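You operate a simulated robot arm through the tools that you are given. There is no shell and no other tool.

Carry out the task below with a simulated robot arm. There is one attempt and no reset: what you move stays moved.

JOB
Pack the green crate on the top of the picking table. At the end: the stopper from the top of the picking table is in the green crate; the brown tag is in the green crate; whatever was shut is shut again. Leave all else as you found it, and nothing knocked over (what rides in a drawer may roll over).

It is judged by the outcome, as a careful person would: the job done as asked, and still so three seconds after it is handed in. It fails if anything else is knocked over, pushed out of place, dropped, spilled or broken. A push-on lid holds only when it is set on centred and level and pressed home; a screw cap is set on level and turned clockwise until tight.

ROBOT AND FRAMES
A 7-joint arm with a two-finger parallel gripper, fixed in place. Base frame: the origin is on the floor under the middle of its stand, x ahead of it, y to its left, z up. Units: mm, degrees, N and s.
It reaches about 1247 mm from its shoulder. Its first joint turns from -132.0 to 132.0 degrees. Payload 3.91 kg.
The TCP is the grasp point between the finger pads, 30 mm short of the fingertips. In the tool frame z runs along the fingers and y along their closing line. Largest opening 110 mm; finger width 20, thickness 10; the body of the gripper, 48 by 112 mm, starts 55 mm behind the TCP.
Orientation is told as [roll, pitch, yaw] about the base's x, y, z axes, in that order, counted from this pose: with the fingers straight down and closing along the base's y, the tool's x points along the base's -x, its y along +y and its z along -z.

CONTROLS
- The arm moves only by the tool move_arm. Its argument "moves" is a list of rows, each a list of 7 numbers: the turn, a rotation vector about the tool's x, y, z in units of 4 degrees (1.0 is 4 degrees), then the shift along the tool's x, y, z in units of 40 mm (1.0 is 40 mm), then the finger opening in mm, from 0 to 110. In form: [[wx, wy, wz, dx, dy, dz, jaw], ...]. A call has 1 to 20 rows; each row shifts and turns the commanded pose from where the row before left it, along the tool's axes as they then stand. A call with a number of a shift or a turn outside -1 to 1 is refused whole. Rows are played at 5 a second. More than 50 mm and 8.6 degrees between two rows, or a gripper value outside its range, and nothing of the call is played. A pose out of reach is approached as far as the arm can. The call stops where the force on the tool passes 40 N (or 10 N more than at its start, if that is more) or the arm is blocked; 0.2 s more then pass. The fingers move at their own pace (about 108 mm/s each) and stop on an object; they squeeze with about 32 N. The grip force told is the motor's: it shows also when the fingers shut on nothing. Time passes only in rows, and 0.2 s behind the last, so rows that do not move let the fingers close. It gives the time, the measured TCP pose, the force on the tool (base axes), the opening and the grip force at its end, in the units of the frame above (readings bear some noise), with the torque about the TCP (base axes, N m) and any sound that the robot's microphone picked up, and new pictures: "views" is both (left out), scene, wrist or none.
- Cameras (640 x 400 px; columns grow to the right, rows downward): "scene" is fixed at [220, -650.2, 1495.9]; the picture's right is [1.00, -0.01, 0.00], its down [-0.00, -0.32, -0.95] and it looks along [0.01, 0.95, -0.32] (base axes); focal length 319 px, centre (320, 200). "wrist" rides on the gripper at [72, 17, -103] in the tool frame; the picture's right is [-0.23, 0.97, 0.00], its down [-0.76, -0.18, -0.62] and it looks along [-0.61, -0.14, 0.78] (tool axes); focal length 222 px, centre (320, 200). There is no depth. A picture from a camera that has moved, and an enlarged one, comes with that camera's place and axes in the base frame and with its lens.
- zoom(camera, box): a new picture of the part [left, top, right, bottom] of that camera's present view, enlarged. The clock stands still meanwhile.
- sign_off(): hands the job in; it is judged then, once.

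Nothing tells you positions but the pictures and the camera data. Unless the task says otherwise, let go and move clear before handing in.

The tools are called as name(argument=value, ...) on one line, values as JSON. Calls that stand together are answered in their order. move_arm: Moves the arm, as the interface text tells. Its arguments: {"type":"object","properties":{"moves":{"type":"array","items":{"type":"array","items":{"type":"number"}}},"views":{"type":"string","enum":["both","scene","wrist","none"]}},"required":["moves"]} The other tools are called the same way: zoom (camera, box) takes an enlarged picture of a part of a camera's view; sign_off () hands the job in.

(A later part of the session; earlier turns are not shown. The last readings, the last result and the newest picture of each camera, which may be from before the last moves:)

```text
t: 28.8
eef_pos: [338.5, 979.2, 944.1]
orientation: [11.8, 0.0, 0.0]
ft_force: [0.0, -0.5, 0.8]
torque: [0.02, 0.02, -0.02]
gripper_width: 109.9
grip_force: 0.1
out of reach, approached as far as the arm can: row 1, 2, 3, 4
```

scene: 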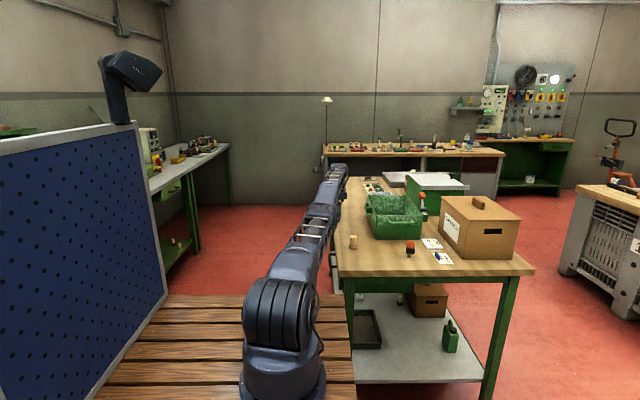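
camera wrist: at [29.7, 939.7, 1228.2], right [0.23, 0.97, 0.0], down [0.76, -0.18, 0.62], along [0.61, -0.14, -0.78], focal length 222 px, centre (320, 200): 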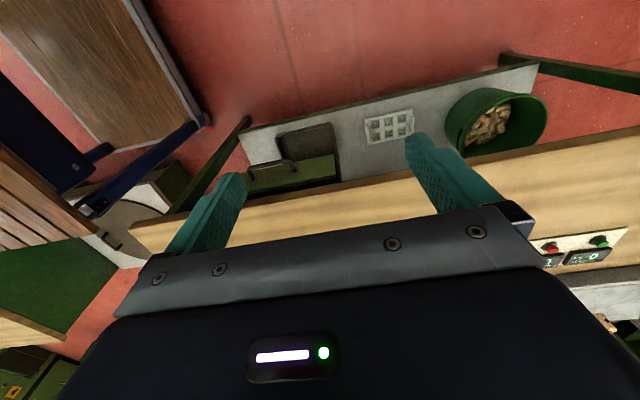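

Let me try the remaining logical sequence: tilt up, then tilt down with an outward pull (bringing the elbow past straight), and only then tilt down with an inward pull.

move_arm(moves=[[-1, 0, 0, 0, 0.5, 0, 110], [-1, 0, 0, 0, 0.5, 0, 110], [-1, 0, 0, 0, 0.5, 0, 110], [-1, 0, 0, 0, 0.5, 0, 110], [-1, 0, 0, 0, 0.5, 0, 110], [-1, 0, 0, 0, 0.5, 0, 110], [1, 0, 0, 0, 0.1, 0, 110], [1, 0, 0, 0, 0.1, 0, 110], [1, 0, 0, 0, 0.1, 0, 110], [1, 0, 0, 0, 0, 0, 110], [1, 0, 0, 0, 0, 0, 110], [1, 0, 0, 0, -0.1, 0, 110], [1, 0, 0, 0, -0.3, 0, 110], [1, 0, 0, 0.07, -0.7, 0, 110], [1, 0, 0, 0.07, -0.8, 0, 110], [1, 0, 0, 0.07, -0.9, 0, 110], [0, 0, 0, 0.07, -0.9, 0, 110]], views="scene")

```text
t: 32.4
eef_pos: [307.4, 836.1, 974.5]
orientation: [-4.2, 0.0, 0.0]
ft_force: [-0.5, 0.4, -0.2]
torque: [0.0, -0.01, 0.0]
gripper_width: 110.4
grip_force: 0.1
out of reach, approached as far as the arm can: row 2, 3, 4, 5, 6, 7, 8, 9, 10, 11, 12
```

scene: 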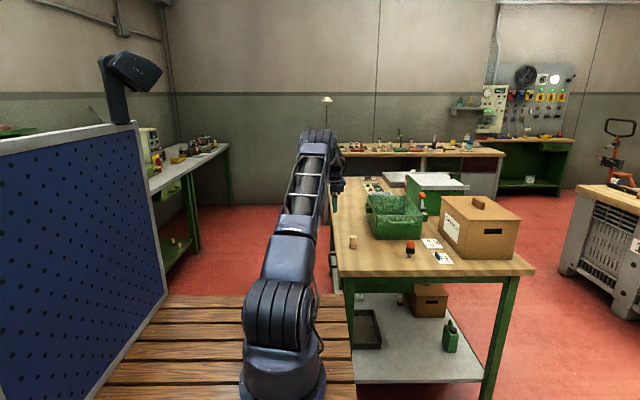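

The elbow has folded properly again; I must keep the TCP inside reach from now on. Next I move left of the table to view the drawer front and lower shelf.

move_arm(moves=[[-1, 0, 0, 0.5, -0.3, 0, 110], [-0.05, 0, 0, 0.77, -0.57, 0, 110], [0, 0, 0, 0.77, -0.57, 0, 110], [0, 0, 0, 0.77, -0.57, 0, 110], [0, 0, 0, 0.77, -0.57, 0, 110], [0, 0, 0, 0.77, -0.57, 0, 110], [0, 0, 0, 0.3, -0.3, 0, 110]], views="both")

```text
t: 34.0
eef_pos: [121.0, 699.2, 975.8]
orientation: [0.2, -0.1, 0.0]
ft_force: [0.1, 0.3, -1.3]
torque: [0.0, 0.0, 0.03]
gripper_width: 109.8
grip_force: 0.0
camera wrist: at [49.7, 716.1, 1079.8], right [0.23, 0.97, 0.0], down [0.76, -0.18, 0.62], along [0.61, -0.14, -0.78], focal length 222 px, centre (320, 200)
```

scene: 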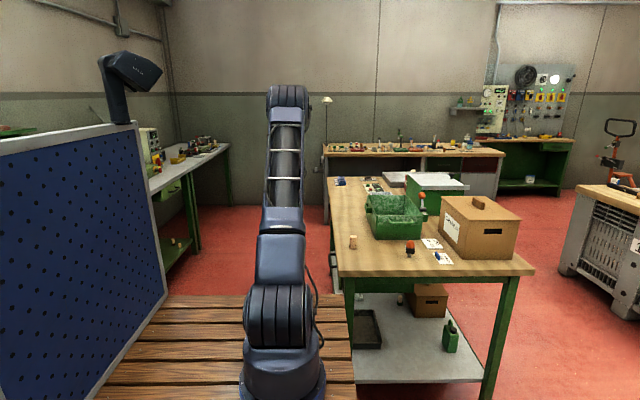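
wrist: 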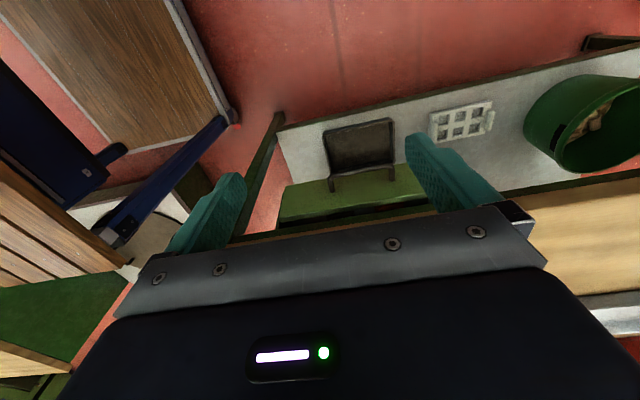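

I can see the green drawer front with its black handle, the dark tray on the shelf below, a white grid, and a green bucket. I'll zoom in for detail.

zoom(camera="wrist", box=[240, 80, 480, 240])

zoom(camera="wrist", box=[420, 40, 640, 200])

```text
2.50 times, centred on (360, 160) of wrist
camera zoom: at [49.7, 716.1, 1079.8], right [0.23, 0.97, 0.0], down [0.76, -0.18, 0.62], along [0.61, -0.14, -0.78], focal length 555 px, centre (220, 300)
```

zoom: 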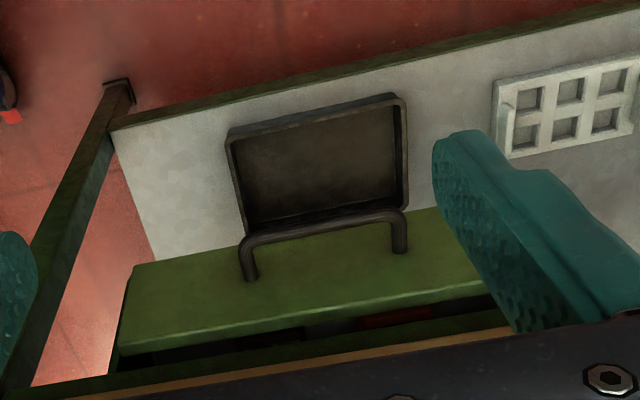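

```text
2.50 times, centred on (530, 120) of wrist
camera zoom: at [49.7, 716.1, 1079.8], right [0.23, 0.97, 0.0], down [0.76, -0.18, 0.62], along [0.61, -0.14, -0.78], focal length 555 px, centre (-205, 400)
```

zoom: 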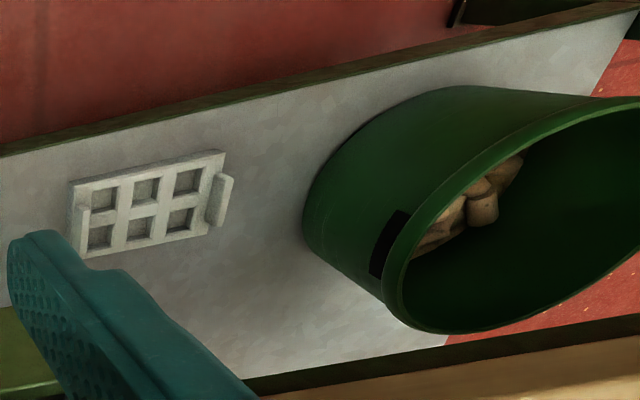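

The drawer handle bar lies at about x 282, y 682–800, z 718, with the drawer face near x 315. There's a gap above the drawer front showing something red inside; I'll zoom in on that gap.

zoom(camera="wrist", box=[270, 180, 430, 240])

```text
4.00 times, centred on (350, 210) of wrist
camera zoom: at [49.7, 716.1, 1079.8], right [0.23, 0.97, 0.0], down [0.76, -0.18, 0.62], along [0.61, -0.14, -0.78], focal length 888 px, centre (200, 160)
```

zoom: 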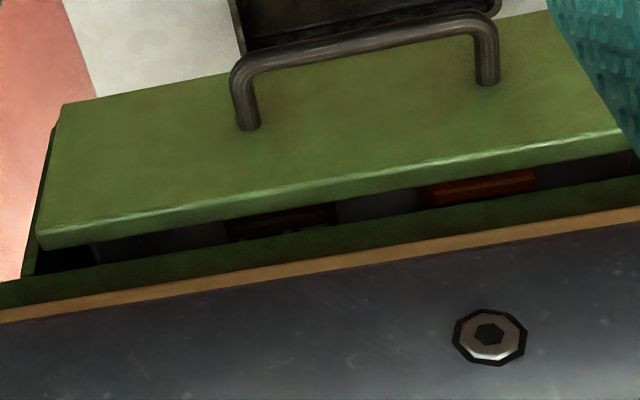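

Inside the gap I can see a dark/brown and a red item, so the drawer likely holds tags. I'll now turn the gripper to point forward (+x) with the fingers closing vertically, to grip the handle bar.

move_arm(moves=[[1, -1, -1, 0, 0, 0, 110], [1, -1, -1, 0, 0, 0, 110], [1, -1, -1, 0, 0, 0, 110], [1, -1, -1, 0, 0, 0, 110], [1, -1, -1, 0, 0, 0, 110], [1, -1, -1, 0, 0, 0, 110], [1, -1, -1, 0, 0, 0, 110], [1, -1, -1, 0, 0, 0, 110], [1, -1, -1, 0, 0, 0, 110]], views="both")

```text
t: 36.0
eef_pos: [121.4, 699.1, 975.8]
orientation: [-47.1, -19.4, 47.0]
ft_force: [0.0, 0.2, -0.4]
torque: [-0.02, 0.03, -0.03]
gripper_width: 109.7
grip_force: 0.1
camera wrist: at [-1.5, 694.3, 1007.1], right [-0.18, 0.78, -0.6], down [0.12, 0.62, 0.78], along [0.98, 0.07, -0.2], focal length 222 px, centre (320, 200)
```

scene: 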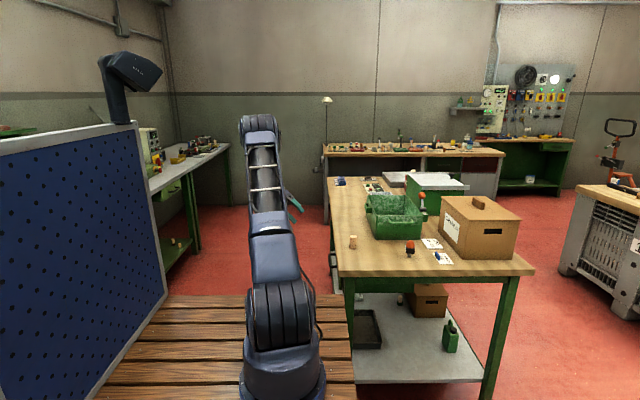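
wrist: 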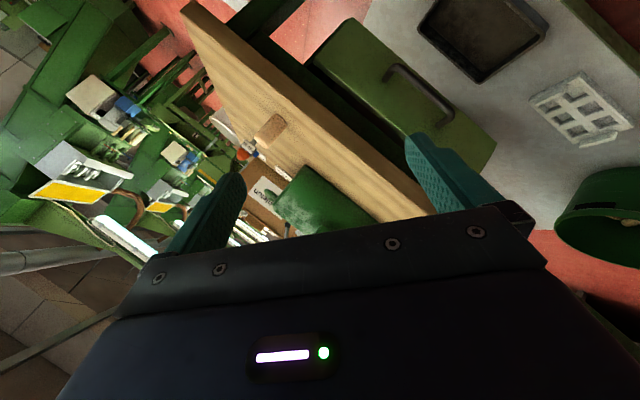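

The turn is going well; I'll finish it.

move_arm(moves=[[1, -1, -1, 0, 0, 0, 110], [1, -1, -1, 0, 0, 0, 110], [1, -1, -1, 0, 0, 0, 110], [1, -1, -1, 0, 0, 0, 110], [1, -1, -1, 0, 0, 0, 110], [1, -1, -1, 0, 0, 0, 110], [1, -1, -1, 0, 0, 0, 110], [1, -1, -1, 0, 0, 0, 110], [0.32, -0.32, -0.32, 0, 0, 0, 110]], views="both")

```text
t: 38.0
eef_pos: [121.8, 697.6, 976.1]
orientation: [-90.0, 0.1, 90.0]
ft_force: [0.4, -1.6, -0.4]
torque: [0.01, -0.01, 0.01]
gripper_width: 109.9
grip_force: 0.0
camera wrist: at [18.6, 626.5, 959.4], right [0.0, 0.23, -0.97], down [-0.62, 0.76, 0.18], along [0.78, 0.61, 0.14], focal length 222 px, centre (320, 200)
```

scene: 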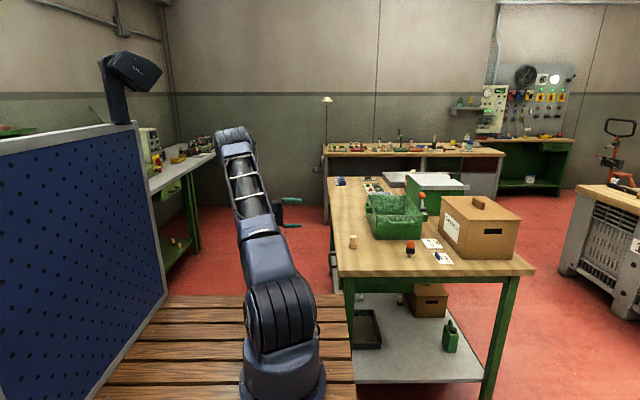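
wrist: 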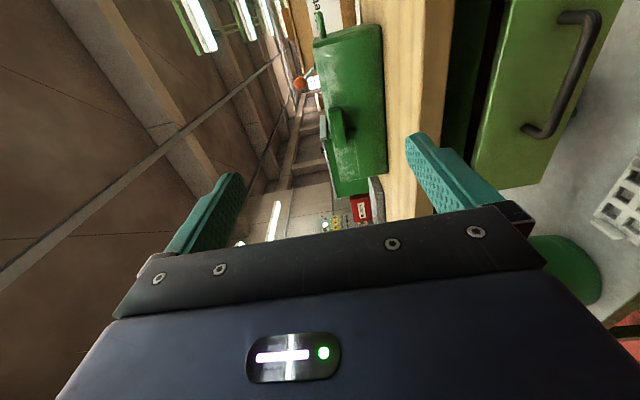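

The gripper now points at the drawer with fingers closing vertically. The handle is confirmed near z 716, y 680–800; I'll lower to that height first.

move_arm(moves=[[0, 0, 0, -0.15, 1, 0, 110], [0, 0, 0, -0.15, 1, 0, 110], [0, 0, 0, -0.15, 1, 0, 110], [0, 0, 0, -0.15, 1, 0, 110], [0, 0, 0, -0.15, 1, 0, 110], [0, 0, 0, -0.15, 1, 0, 110], [0, 0, 0, -0.15, 0.5, 0, 80]], views="both")

```text
t: 39.6
eef_pos: [121.5, 740.6, 717.2]
orientation: [-90.1, -0.2, 90.1]
ft_force: [-0.8, 0.6, -0.3]
torque: [-0.01, -0.01, -0.02]
gripper_width: 80.2
grip_force: 0.0
camera wrist: at [18.9, 668.9, 700.2], right [0.0, 0.23, -0.97], down [-0.62, 0.76, 0.18], along [0.78, 0.61, 0.14], focal length 222 px, centre (320, 200)
```

scene: 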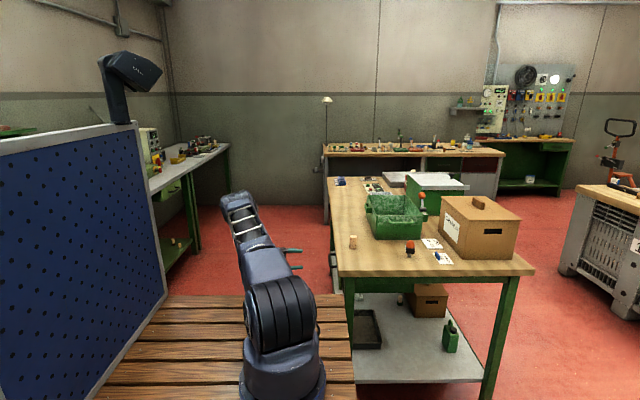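
wrist: 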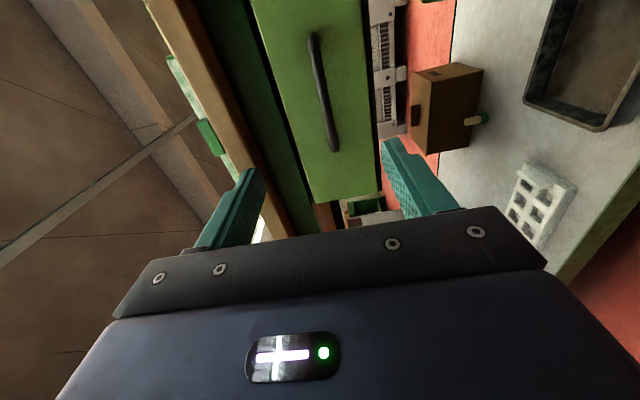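

The handle bar is between the fingers in view. I'll zoom in to refine its height before advancing.

zoom(camera="wrist", box=[240, 0, 440, 220])

```text
1.82 times, centred on (340, 110) of wrist
camera zoom: at [18.9, 668.9, 700.2], right [0.0, 0.23, -0.97], down [-0.62, 0.76, 0.18], along [0.78, 0.61, 0.14], focal length 404 px, centre (284, 364)
```

zoom: 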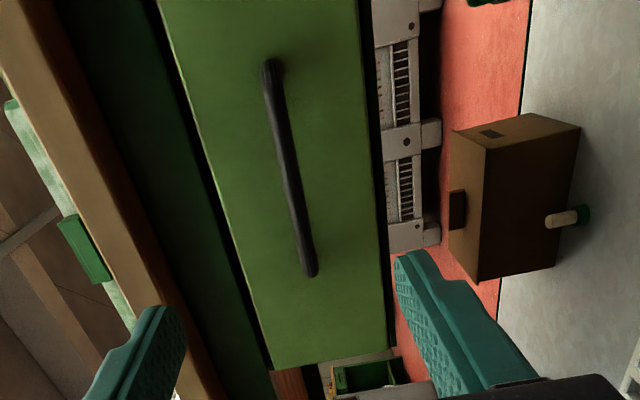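

Refined: bar at z≈710, x≈282, y 680–797. I'll advance to x≈275 with the fingers open around it.

move_arm(moves=[[0, 0, 0, 0, 0.15, 0.9, 70], [0, 0, 0, 0, 0, 0.9, 70], [0, 0, 0, 0, 0, 0.9, 70], [0, 0, 0, 0, 0, 0.6, 70]], views="both")

```text
t: 40.6
eef_pos: [255.2, 741.3, 710.6]
orientation: [-89.9, 0.0, 90.0]
ft_force: [0.4, -1.0, -0.5]
torque: [0.0, 0.01, 0.0]
gripper_width: 70.0
grip_force: 0.0
camera wrist: at [151.0, 669.3, 694.1], right [0.0, 0.23, -0.97], down [-0.62, 0.76, 0.18], along [0.78, 0.61, 0.14], focal length 222 px, centre (320, 200)
```

scene: 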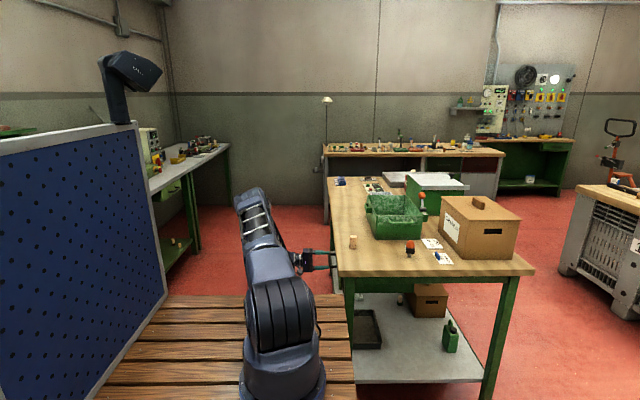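
wrist: 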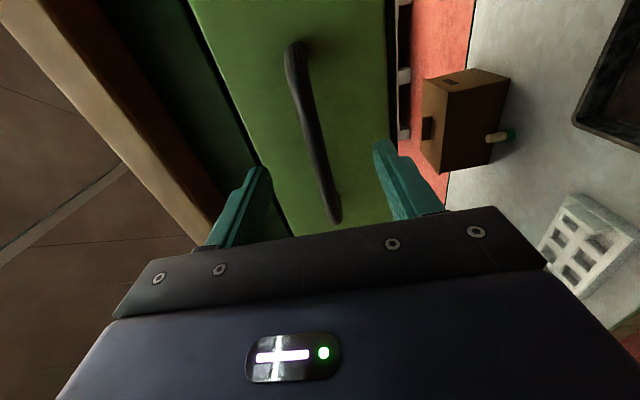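

The fingers straddle the bar. I'll advance 18 mm more and close on it.

move_arm(moves=[[0, 0, 0, 0, 0, 0.45, 70], [0, 0, 0, 0, 0, 0, 5], [0, 0, 0, 0, 0, 0, 5], [0, 0, 0, 0, 0, 0, 5]], views="wrist")

```text
t: 41.6
eef_pos: [271.5, 741.3, 710.1]
orientation: [-90.0, -0.1, 90.0]
ft_force: [-1.1, 1.1, -2.3]
torque: [-0.07, 0.03, 0.49]
gripper_width: 11.8
grip_force: 44.9
camera wrist: at [168.7, 669.4, 693.6], right [0.0, 0.23, -0.97], down [-0.62, 0.76, 0.18], along [0.78, 0.61, 0.14], focal length 222 px, centre (320, 200)
```

wrist: 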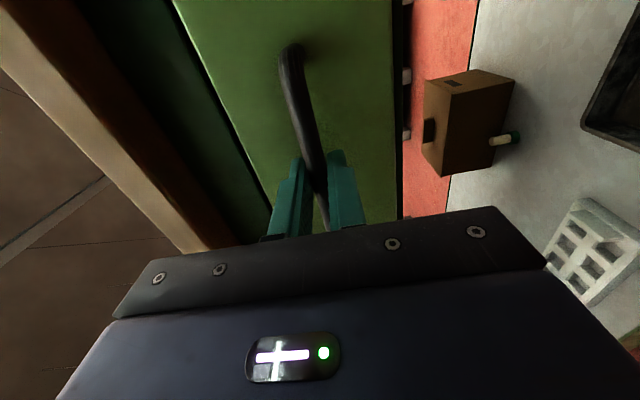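

The handle is gripped (11.8 mm). I'll pull the drawer open slowly along -x.

move_arm(moves=[[0, 0, 0, 0, 0, -0.2, 5], [0, 0, 0, 0, 0, -0.3, 5], [0, 0, 0, 0, 0, -0.4, 5], [0, 0, 0, 0, 0, -0.4, 5], [0, 0, 0, 0, 0, -0.4, 5], [0, 0, 0, 0, 0, -0.4, 5], [0, 0, 0, 0, 0, -0.4, 5], [0, 0, 0, 0, 0, -0.4, 5]], views="both")

```text
t: 43.4
eef_pos: [153.6, 742.6, 709.9]
orientation: [-89.9, -0.1, 90.0]
ft_force: [-1.2, 5.3, 7.0]
torque: [-0.09, -0.01, 0.4]
gripper_width: 11.6
grip_force: 44.6
camera wrist: at [51.8, 669.4, 693.5], right [0.0, 0.23, -0.97], down [-0.62, 0.76, 0.18], along [0.78, 0.61, 0.14], focal length 222 px, centre (320, 200)
```

scene: 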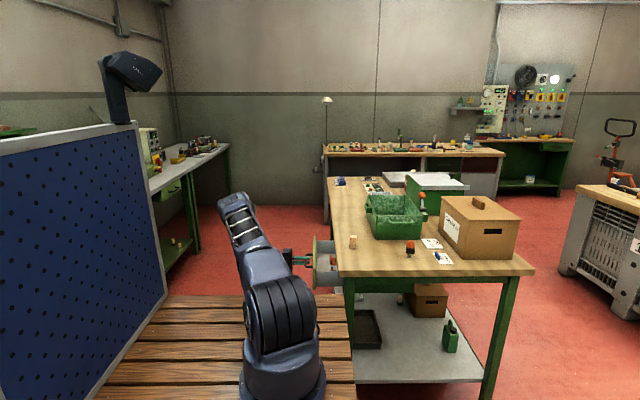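
wrist: 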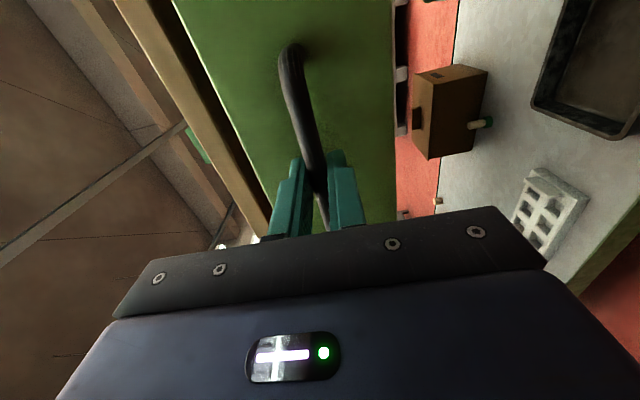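

The drawer opened about 118 mm and I can see contents in the scene view. I'll zoom in on it.

zoom(camera="scene", box=[280, 220, 370, 300])

```text
5.00 times, centred on (325, 260) of scene
camera zoom: at [220.0, -650.2, 1495.9], right [1.0, -0.01, 0.0], down [0.0, -0.32, -0.95], along [0.01, 0.95, -0.32], focal length 1594 px, centre (295, -100)
```

zoom: 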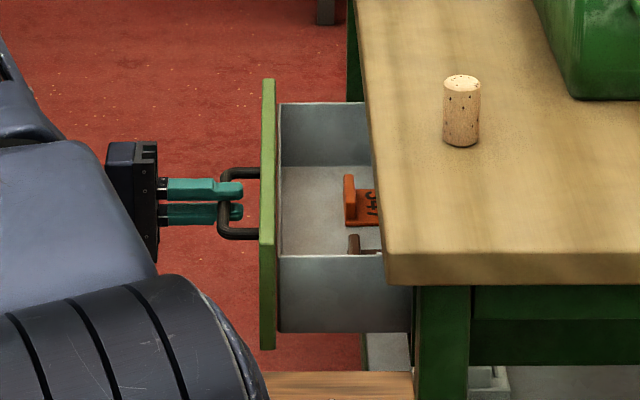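

The drawer holds an orange tag and a brown one. I'll open it about 90 mm further for access.

move_arm(moves=[[0, 0, 0, 0, 0, -0.3, 5], [0, 0, 0, 0, 0, -0.4, 5], [0, 0, 0, 0, 0, -0.4, 5], [0, 0, 0, 0, 0, -0.4, 5], [0, 0, 0, 0, 0, -0.4, 5], [0, 0, 0, 0, 0, -0.3, 5]], views="scene")

zoom(camera="scene", box=[270, 220, 370, 300])

```text
t: 44.8
eef_pos: [65.8, 741.3, 709.5]
orientation: [-90.0, -0.1, 90.0]
ft_force: [0.0, 20.1, 13.8]
torque: [-0.13, -0.08, 0.68]
gripper_width: 11.8
grip_force: 45.0
```

scene: 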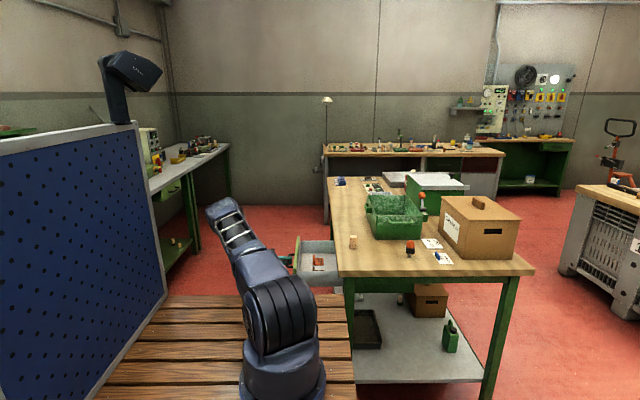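

```text
5.00 times, centred on (320, 260) of scene
camera zoom: at [220.0, -650.2, 1495.9], right [1.0, -0.01, 0.0], down [0.0, -0.32, -0.95], along [0.01, 0.95, -0.32], focal length 1594 px, centre (320, -100)
```

zoom: 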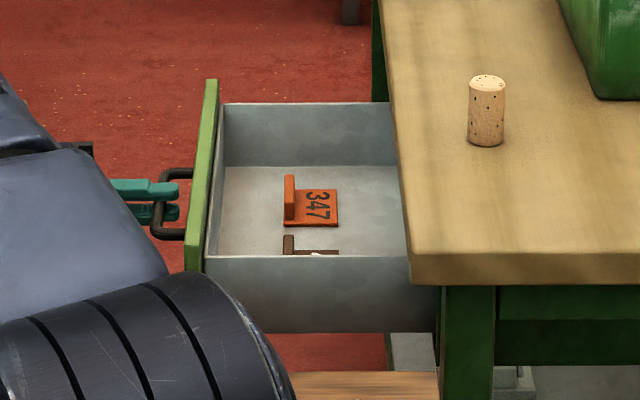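

The drawer is open about 206 mm; it holds an orange tag "347" and a brown tag nearer the robot side, each with an upright tab. I'll release the handle and back off.

move_arm(moves=[[0, 0, 0, 0, 0, 0, 50], [0, 0, 0, 0, 0, 0, 50], [0, 0, 0, 0, 0, -0.5, 50], [0, 0, 0, 0, 0, -0.7, 50], [0, 0, 0, 0, 0, -0.5, 50], [0, 0, 0, 0, -1, 0, 50], [0, 0, 0, 0, -1, 0, 50], [0, 0, 0, 0, -1, 0, 50]], views="both")

```text
t: 46.6
eef_pos: [-0.7, 741.5, 830.2]
orientation: [-90.0, 0.1, 90.0]
ft_force: [0.7, 0.1, -0.2]
torque: [-0.01, -0.02, 0.02]
gripper_width: 50.2
grip_force: 0.1
camera wrist: at [-102.9, 668.4, 813.9], right [0.0, 0.23, -0.97], down [-0.62, 0.76, 0.18], along [0.78, 0.61, 0.14], focal length 222 px, centre (320, 200)
```

scene: 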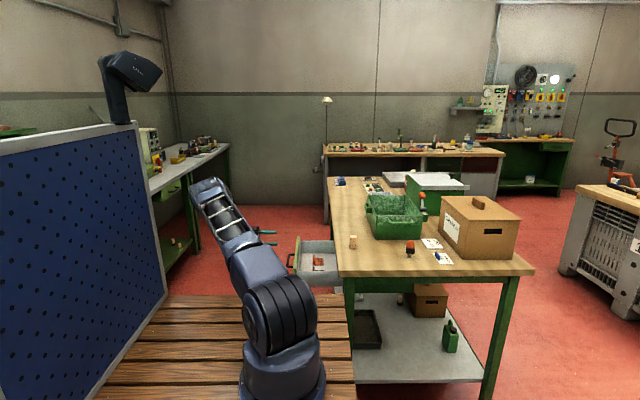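
wrist: 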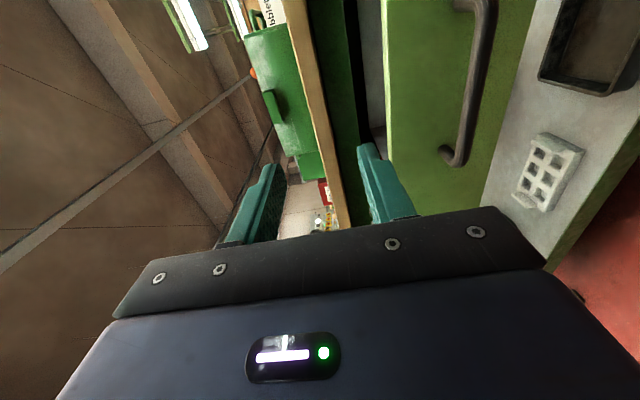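

Clear of the handle. I'll rise and rotate the fingers back to pointing down with the closing line along x.

move_arm(moves=[[0, 0, 0, 0, -1, 0, 60], [0, 0, 0, 0, -1, 0, 60], [0, 0, 0, 0, -1, 0, 60], [0, 0, 0, 0, -0.5, 0, 60], [-1, 0, 0, 0, 0, 0, 60], [-1, 0, 0, 0, 0, 0, 60], [-1, 0, 0, 0, 0, 0, 60], [-1, 0, 0, 0, 0, 0, 60], [-1, 0, 0, 0, 0, 0, 60], [-1, 0, 0, 0, 0, 0, 60], [-1, 0, 0, 0, 0, 0, 60], [-1, 0, 0, 0, 0, 0, 60], [-1, 0, 0, 0, 0, 0, 60], [-1, 0, 0, 0, 0, 0, 60], [-1, 0, 0, 0, 0, 0, 60], [-1, 0, 0, 0, 0, 0, 60], [-1, 0, 0, 0, 0, 0, 60], [-1, 0, 0, 0, 0, 0, 60], [-1, 0, 0, 0, 0, 0, 60], [-1, 0, 0, 0, 0, 0, 60]], views="none")

move_arm(moves=[[-1, 0, 0, 0, 0, 0, 60], [-1, 0, 0, 0, 0, 0, 60], [-1, 0, 0, 0, 0, 0, 60], [-1, 0, 0, 0, 0, 0, 60], [-1, 0, 0, 0, 0, 0, 60], [-1, 0, 0, 0, 0, 0, 60], [-0.5, 0, 0, 0, 0, 0, 60]], views="both")

```text
t: 50.8
eef_pos: [-2.4, 740.8, 969.5]
orientation: [-25.9, -0.1, 90.1]
ft_force: [-0.1, -0.1, 0.1]
torque: [0.01, -0.01, -0.02]
gripper_width: 60.0
grip_force: 0.1
```

```text
t: 52.4
eef_pos: [-2.2, 741.3, 971.6]
orientation: [0.0, -0.2, 90.2]
ft_force: [0.4, -0.7, 0.1]
torque: [-0.01, -0.01, 0.01]
gripper_width: 60.1
grip_force: 0.1
camera wrist: at [-17.3, 668.7, 1074.1], right [-0.97, 0.23, 0.0], down [0.18, 0.76, 0.62], along [0.14, 0.61, -0.78], focal length 222 px, centre (320, 200)
```

scene: 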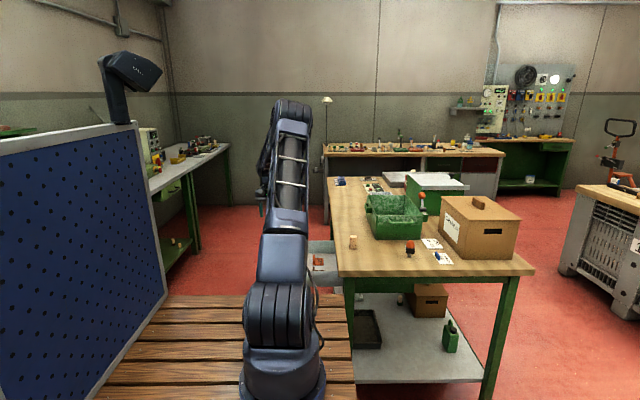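
wrist: 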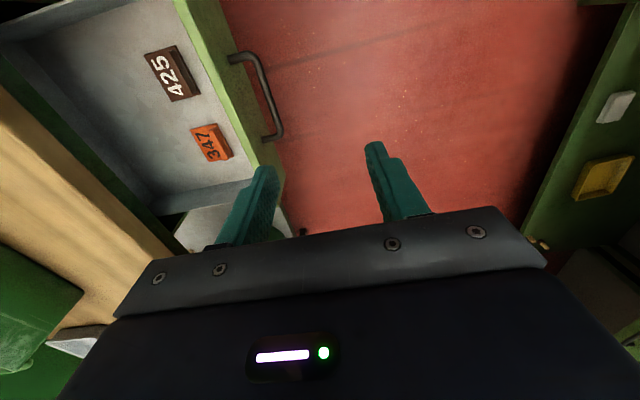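

I now see the brown tag "425" and the orange "347" in the open drawer. I'll zoom in to locate them.

zoom(camera="wrist", box=[100, 0, 300, 200])

```text
2.00 times, centred on (200, 100) of wrist
camera zoom: at [-17.3, 668.7, 1074.1], right [-0.97, 0.23, 0.0], down [0.18, 0.76, 0.62], along [0.14, 0.61, -0.78], focal length 444 px, centre (560, 400)
```

zoom: 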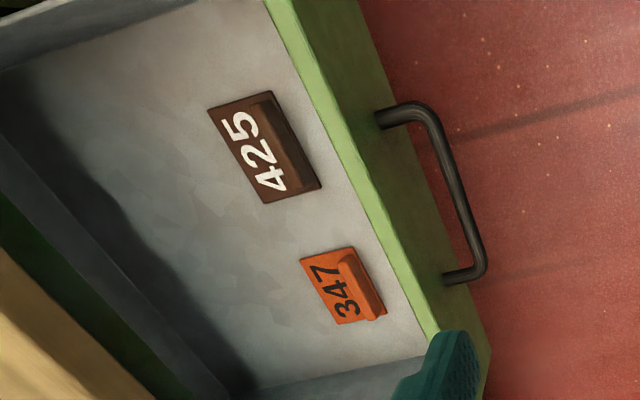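

Brown tag "425" plate is about x 198–254, y 643–714, z 669, with its raised tab along the x≈198 side. I'll move above it for a closer look.

move_arm(moves=[[0, 0, 0, 0.26, -0.85, 0.3, 60], [0, 0, 0, 0.26, -0.85, 0.3, 60], [0, 0, 0, 0.26, -0.85, 0.5, 60], [0, 0, 0, 0.26, -0.85, 0.5, 60], [0, 0, 0, 0.26, -0.85, 0.6, 60], [0, 0, 0, 0.26, -0.85, 0.6, 60]], views="both")

zoom(camera="wrist", box=[180, 40, 460, 240])

```text
t: 53.8
eef_pos: [202.6, 678.8, 857.8]
orientation: [0.0, -0.1, 90.0]
ft_force: [-0.5, -1.0, 0.7]
torque: [0.02, -0.05, -0.02]
gripper_width: 59.9
grip_force: 0.1
camera wrist: at [187.4, 606.5, 960.6], right [-0.97, 0.23, 0.0], down [0.18, 0.76, 0.62], along [0.14, 0.61, -0.78], focal length 222 px, centre (320, 200)
```

scene: 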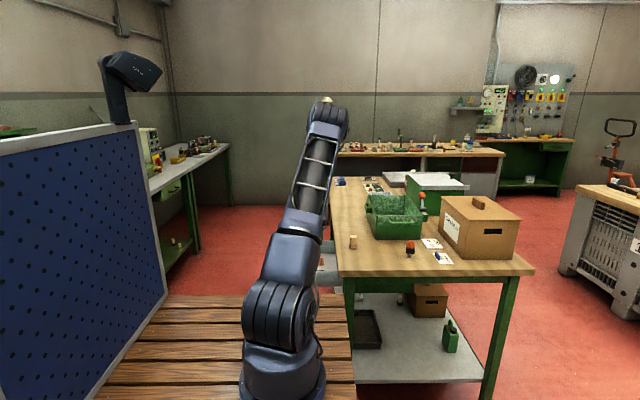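
wrist: 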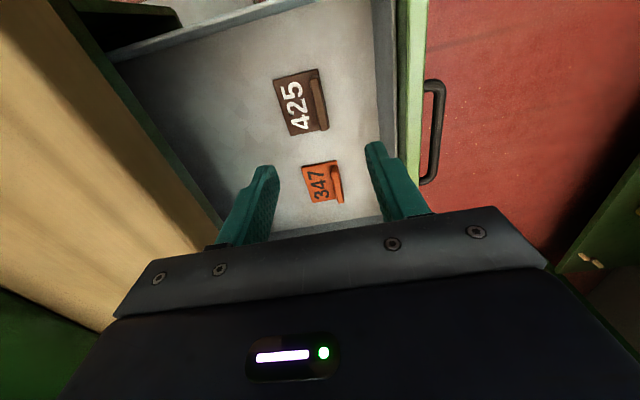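

```text
2.00 times, centred on (320, 140) of wrist
camera zoom: at [187.4, 606.5, 960.6], right [-0.97, 0.23, 0.0], down [0.18, 0.76, 0.62], along [0.14, 0.61, -0.78], focal length 444 px, centre (320, 320)
```

zoom: 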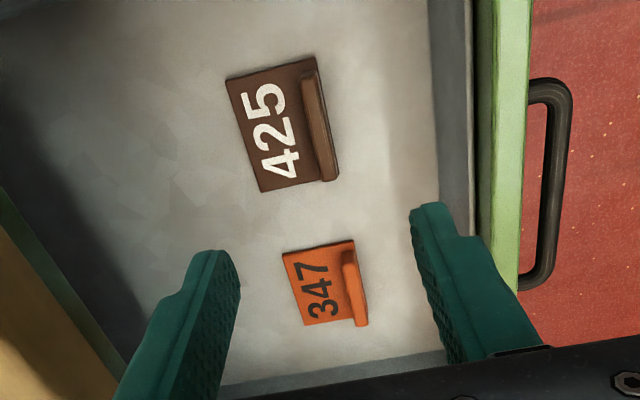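

The tab is centred near (204, 681), about 10 mm thick, its top near z 690. I'll descend in steps above it.

move_arm(moves=[[0, 0, 0, -0.05, -0.05, 0.9, 50], [0, 0, 0, 0, 0, 0.9, 50], [0, 0, 0, 0, 0, 0.6, 50]], views="wrist")

zoom(camera="wrist", box=[200, 60, 440, 220])

```text
t: 54.6
eef_pos: [206.4, 680.8, 760.2]
orientation: [0.0, -0.1, 90.0]
ft_force: [0.5, 0.9, -0.4]
torque: [-0.01, -0.01, 0.03]
gripper_width: 50.2
grip_force: 0.0
camera wrist: at [189.6, 608.5, 864.8], right [-0.97, 0.23, 0.0], down [0.18, 0.76, 0.62], along [0.14, 0.61, -0.78], focal length 222 px, centre (320, 200)
```

wrist: 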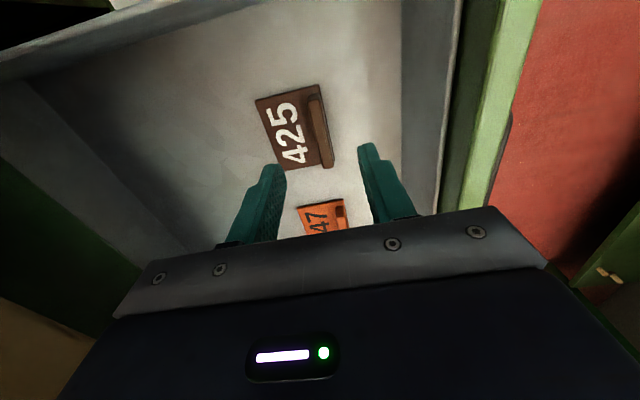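

```text
2.50 times, centred on (320, 140) of wrist
camera zoom: at [189.6, 608.5, 864.8], right [-0.97, 0.23, 0.0], down [0.18, 0.76, 0.62], along [0.14, 0.61, -0.78], focal length 555 px, centre (320, 350)
```

zoom: 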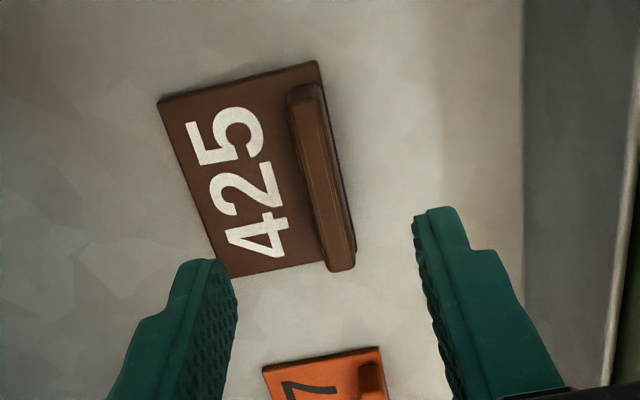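

The tab spans x 200–208, y 651–713, with top z ≈ 685. I'll descend to z ≈ 703 so the fingertips sit just above the plate, then close.

move_arm(moves=[[0, 0, 0, 0, 0.05, 0.6, 40], [0, 0, 0, 0, 0, 0.5, 40], [0, 0, 0, 0, 0, 0.33, 40], [0, 0, 0, 0, 0, 0, 0], [0, 0, 0, 0, 0, 0, 0], [0, 0, 0, 0, 0, 0, 0]], views="wrist")

```text
t: 56.0
eef_pos: [203.2, 680.4, 705.1]
orientation: [0.0, -0.1, 89.9]
ft_force: [0.3, 1.0, 0.3]
torque: [0.01, 0.0, -0.03]
gripper_width: 10.0
grip_force: 32.0
camera wrist: at [187.5, 608.8, 808.1], right [-0.97, 0.23, 0.0], down [0.18, 0.76, 0.62], along [0.14, 0.61, -0.78], focal length 222 px, centre (320, 200)
```

wrist: 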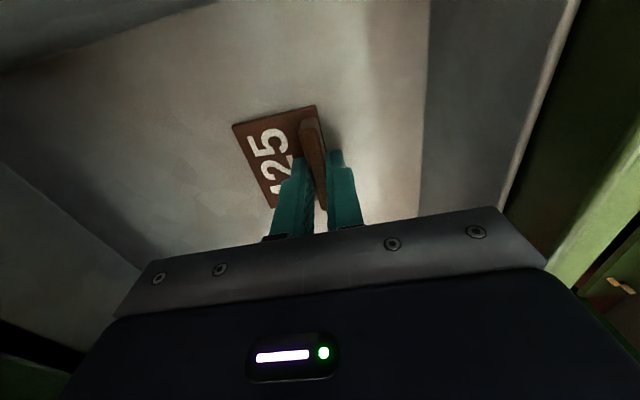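

The tab is held (10 mm, 32 N). I'll lift straight up and check that the tag comes along.

move_arm(moves=[[0, 0, 0, 0, 0, -0.3, 0], [0, 0, 0, 0, 0, -0.5, 0], [0, 0, 0, 0, 0, -0.7, 0], [0, 0, 0, 0, 0, -0.8, 0], [0, 0, 0, 0, 0, -0.8, 0]], views="both")

```text
t: 57.2
eef_pos: [203.0, 679.6, 828.6]
orientation: [0.0, -0.1, 89.9]
ft_force: [0.0, -0.3, -0.3]
torque: [-0.02, 0.04, -0.01]
gripper_width: 0.0
grip_force: 32.0
camera wrist: at [186.8, 608.3, 932.6], right [-0.97, 0.23, 0.0], down [0.18, 0.76, 0.62], along [0.14, 0.61, -0.78], focal length 222 px, centre (320, 200)
```

scene: 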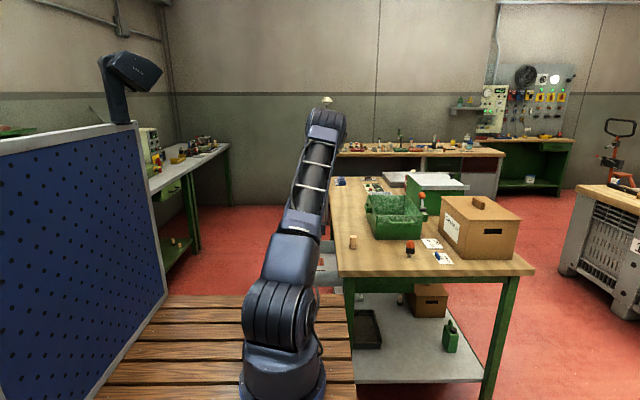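
wrist: 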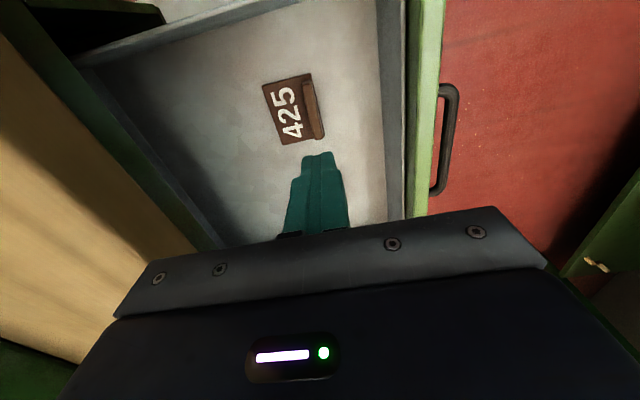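

The grip slipped off the tab because I held it too high; the tag is still in the drawer. I'll re-check its pose and go lower this time.

zoom(camera="wrist", box=[220, 50, 380, 170])

```text
3.33 times, centred on (300, 110) of wrist
camera zoom: at [186.8, 608.3, 932.6], right [-0.97, 0.23, 0.0], down [0.18, 0.76, 0.62], along [0.14, 0.61, -0.78], focal length 740 px, centre (387, 500)
```

zoom: 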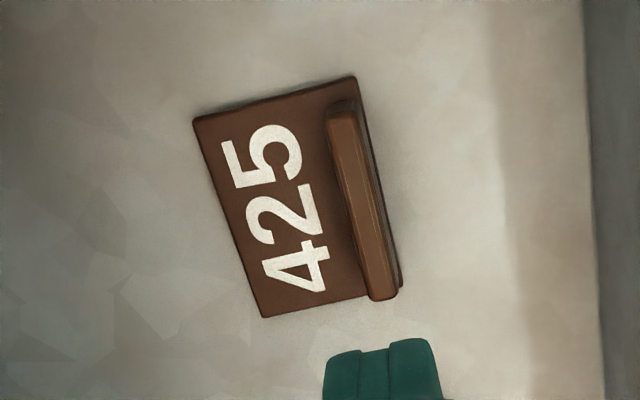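

The tag shifted slightly: the tab is now centred near (211, 681). I'll reposition, descend to just touching the plate, and grip again.

move_arm(moves=[[0, 0, 0, 0, -0.2, 0.5, 40], [0, 0, 0, 0, 0, 0.8, 40], [0, 0, 0, 0, 0, 0.8, 40], [0, 0, 0, 0, 0, 0.8, 40], [0, 0, 0, 0, 0, 0.2, 40]], views="wrist")

zoom(camera="wrist", box=[200, 80, 420, 240])

```text
t: 58.4
eef_pos: [211.5, 680.1, 704.1]
orientation: [0.0, 0.0, 90.0]
ft_force: [-0.4, 0.2, 0.4]
torque: [0.02, 0.02, 0.02]
gripper_width: 40.0
grip_force: 0.0
camera wrist: at [195.6, 608.4, 808.2], right [-0.97, 0.23, 0.0], down [0.18, 0.76, 0.62], along [0.14, 0.61, -0.78], focal length 222 px, centre (320, 200)
```

wrist: 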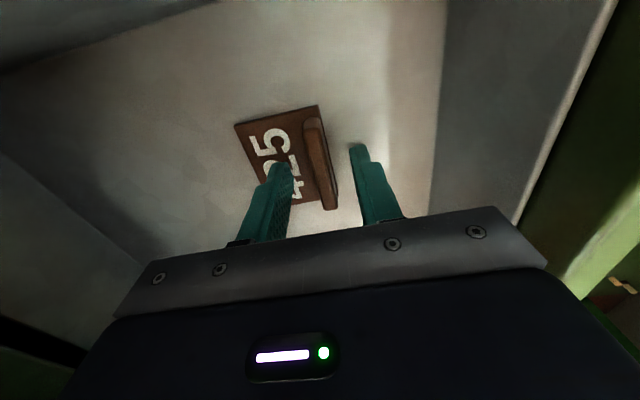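

```text
2.50 times, centred on (310, 160) of wrist
camera zoom: at [195.6, 608.4, 808.2], right [-0.97, 0.23, 0.0], down [0.18, 0.76, 0.62], along [0.14, 0.61, -0.78], focal length 555 px, centre (345, 300)
```

zoom: 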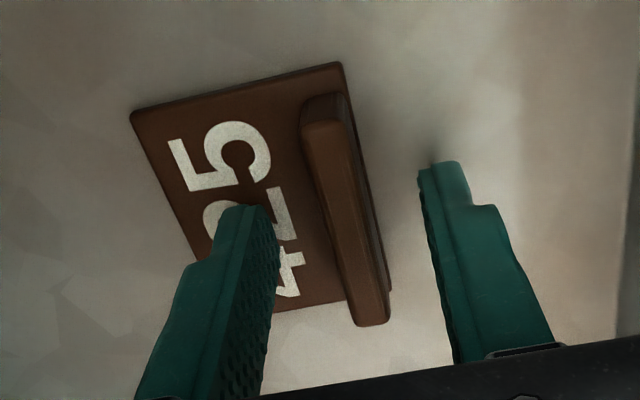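

The tab is centred between the fingers; its top is about z 689 and the plate about 671. I'll go down a few millimetres more to near contact, close, and look before lifting.

move_arm(moves=[[0, 0, 0, 0, 0, 0.06, 40], [0, 0, 0, 0, 0, 0.04, 40], [0, 0, 0, 0, 0, 0, 40]], views="none")

```text
t: 59.2
eef_pos: [210.8, 680.9, 701.4]
orientation: [0.0, -0.2, 90.0]
ft_force: [-0.5, -3.4, 18.6]
torque: [-0.13, -0.41, -0.05]
gripper_width: 40.0
grip_force: 0.1
```

Contact at TCP z ≈ 701.5, so the fingertips are on the plate. I'll ease up 1 mm and close.

move_arm(moves=[[0, 0, 0, 0, 0, -0.05, 40], [0, 0, 0, 0, 0, 0, 0], [0, 0, 0, 0, 0, 0, 0], [0, 0, 0, 0, 0, 0, 0], [0, 0, 0, 0, 0, 0, 0]], views="wrist")

zoom(camera="wrist", box=[200, 80, 420, 240])

```text
t: 60.4
eef_pos: [210.2, 681.0, 701.9]
orientation: [0.1, -0.1, 90.0]
ft_force: [0.5, 0.2, -0.3]
torque: [0.01, 0.01, -0.01]
gripper_width: 9.9
grip_force: 32.1
camera wrist: at [195.3, 608.6, 806.1], right [-0.97, 0.23, 0.0], down [0.18, 0.76, 0.62], along [0.14, 0.61, -0.78], focal length 222 px, centre (320, 200)
```

wrist: 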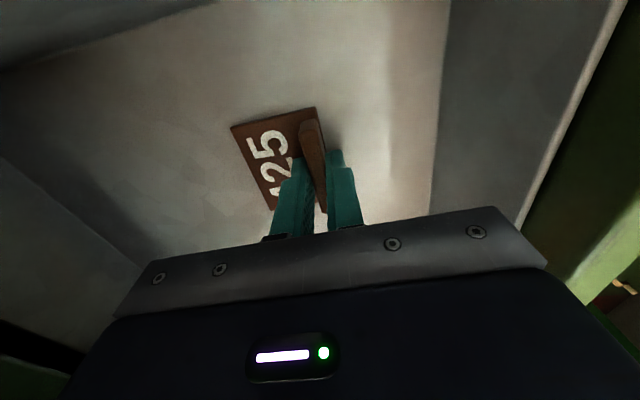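

```text
2.50 times, centred on (310, 160) of wrist
camera zoom: at [195.3, 608.6, 806.1], right [-0.97, 0.23, 0.0], down [0.18, 0.76, 0.62], along [0.14, 0.61, -0.78], focal length 555 px, centre (345, 300)
```

zoom: 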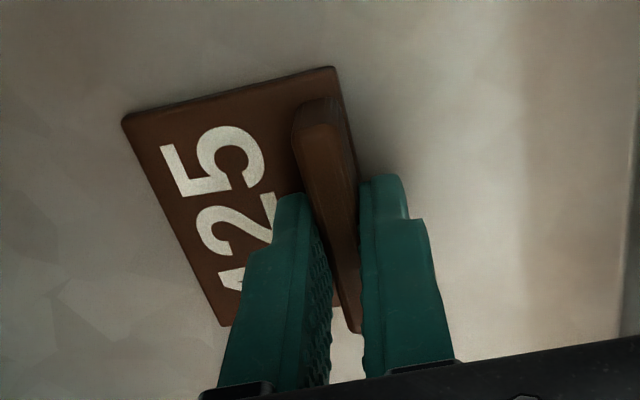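

The tab is gripped at 9.9 mm. I'll lift very gently and check the width.

move_arm(moves=[[0, 0, 0, 0, 0, -0.1, 0], [0, 0, 0, 0, 0, -0.1, 0], [0, 0, 0, 0, 0, -0.1, 0], [0, 0, 0, 0, 0, 0, 0]], views="wrist")

zoom(camera="wrist", box=[200, 80, 420, 240])

```text
t: 61.4
eef_pos: [210.7, 681.5, 716.2]
orientation: [0.0, -0.2, 90.0]
ft_force: [0.5, -0.7, -0.6]
torque: [-0.01, 0.05, -0.02]
gripper_width: 9.8
grip_force: 32.1
camera wrist: at [195.3, 608.6, 818.8], right [-0.97, 0.23, 0.0], down [0.18, 0.76, 0.62], along [0.14, 0.61, -0.78], focal length 222 px, centre (320, 200)
```

wrist: 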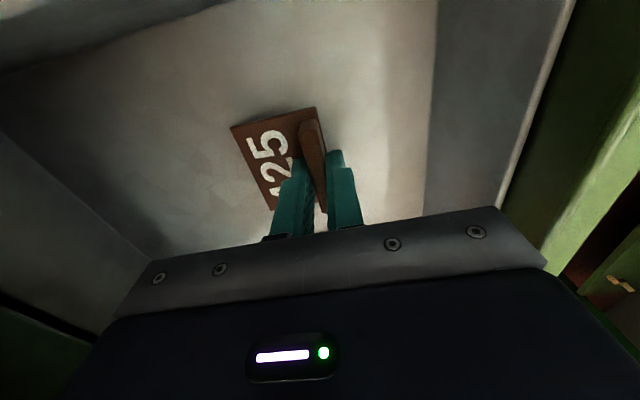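

```text
2.50 times, centred on (310, 160) of wrist
camera zoom: at [195.3, 608.6, 818.8], right [-0.97, 0.23, 0.0], down [0.18, 0.76, 0.62], along [0.14, 0.61, -0.78], focal length 555 px, centre (345, 300)
```

zoom: 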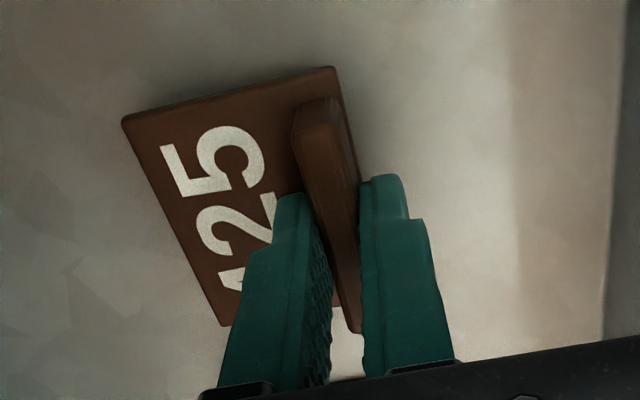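

The tag is up with the gripper. I'll continue lifting slowly.

move_arm(moves=[[0, 0, 0, 0, 0, -0.1, 0], [0, 0, 0, 0, 0, -0.2, 0], [0, 0, 0, 0, 0, -0.25, 0], [0, 0, 0, 0, 0, -0.3, 0], [0, 0, 0, 0, 0, -0.3, 0], [0, 0, 0, 0, 0, -0.3, 0], [0, 0, 0, 0, 0, -0.3, 0], [0, 0, 0, 0, 0, -0.3, 0], [0, 0, 0, 0, 0, -0.3, 0], [0, 0, 0, 0, 0, -0.3, 0], [0, 0, 0, 0, 0, -0.3, 0], [0, 0, 0, 0, 0, -0.2, 0], [0, 0, 0, 0, 0, -0.1, 0]], views="both")

```text
t: 64.2
eef_pos: [209.9, 680.9, 844.2]
orientation: [0.0, -0.2, 90.1]
ft_force: [-0.3, 0.0, 0.5]
torque: [-0.01, 0.01, -0.01]
gripper_width: 9.5
grip_force: 31.8
camera wrist: at [195.1, 608.6, 948.8], right [-0.97, 0.23, 0.0], down [0.18, 0.76, 0.62], along [0.14, 0.61, -0.78], focal length 222 px, centre (320, 200)
```

scene: 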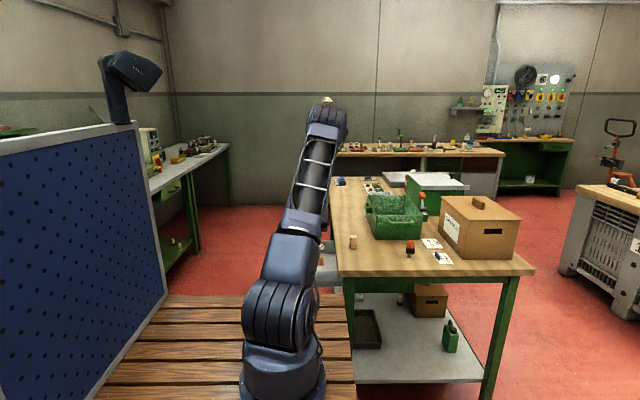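
wrist: 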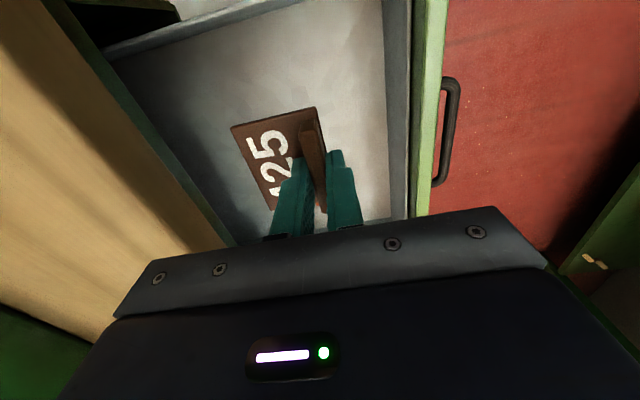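

The grip width is creeping down slightly (9.9→9.5), so I'll check whether the tab is slipping.

zoom(camera="wrist", box=[200, 80, 420, 240])

```text
2.50 times, centred on (310, 160) of wrist
camera zoom: at [195.1, 608.6, 948.8], right [-0.97, 0.23, 0.0], down [0.18, 0.76, 0.62], along [0.14, 0.61, -0.78], focal length 555 px, centre (345, 300)
```

zoom: 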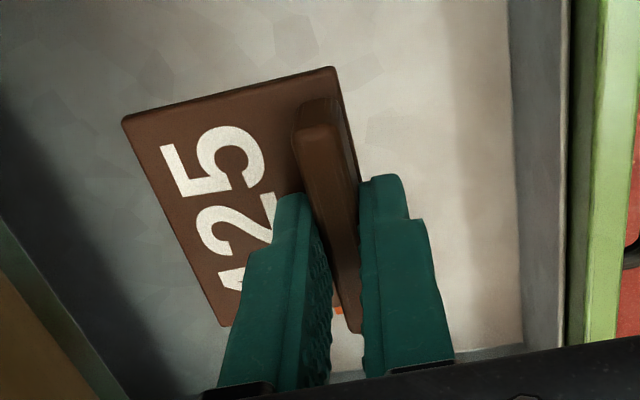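

The tag hasn't moved in the grip, so the reading was just noise. I'll continue up to clear the crate rim.

move_arm(moves=[[0, 0, 0, 0, 0, -0.15, 0], [0, 0, 0, 0, 0, -0.25, 0], [0, 0, 0, 0, 0, -0.35, 0], [0, 0, 0, 0, 0, -0.4, 0], [0, 0, 0, 0, 0, -0.4, 0], [0, 0, 0, 0, 0, -0.4, 0], [0, 0, 0, 0, 0, -0.4, 0], [0, 0, 0, 0, 0, -0.4, 0], [0, 0, 0, 0, 0, -0.4, 0], [0, 0, 0, 0, 0, -0.4, 0], [0, 0, 0, 0, 0, -0.4, 0], [0, 0, 0, 0, 0, -0.4, 0], [0, 0, 0, 0, 0, -0.4, 0], [0, 0, 0, 0, 0, -0.35, 0], [0, 0, 0, 0, 0, -0.2, 0], [0, 0, 0, 0, 0, -0.1, 0]], views="wrist")

```text
t: 67.6
eef_pos: [211.6, 680.0, 1060.0]
orientation: [0.0, -0.1, 89.9]
ft_force: [0.3, -0.9, -0.7]
torque: [0.01, 0.05, 0.02]
gripper_width: 9.7
grip_force: 32.1
camera wrist: at [195.2, 607.9, 1164.5], right [-0.97, 0.23, 0.0], down [0.18, 0.76, 0.62], along [0.14, 0.61, -0.78], focal length 222 px, centre (320, 200)
```

wrist: 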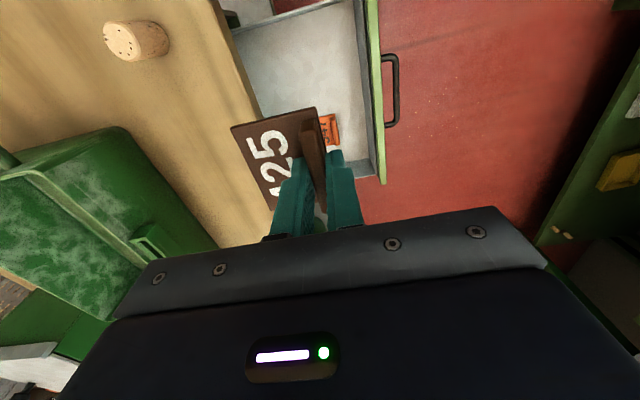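

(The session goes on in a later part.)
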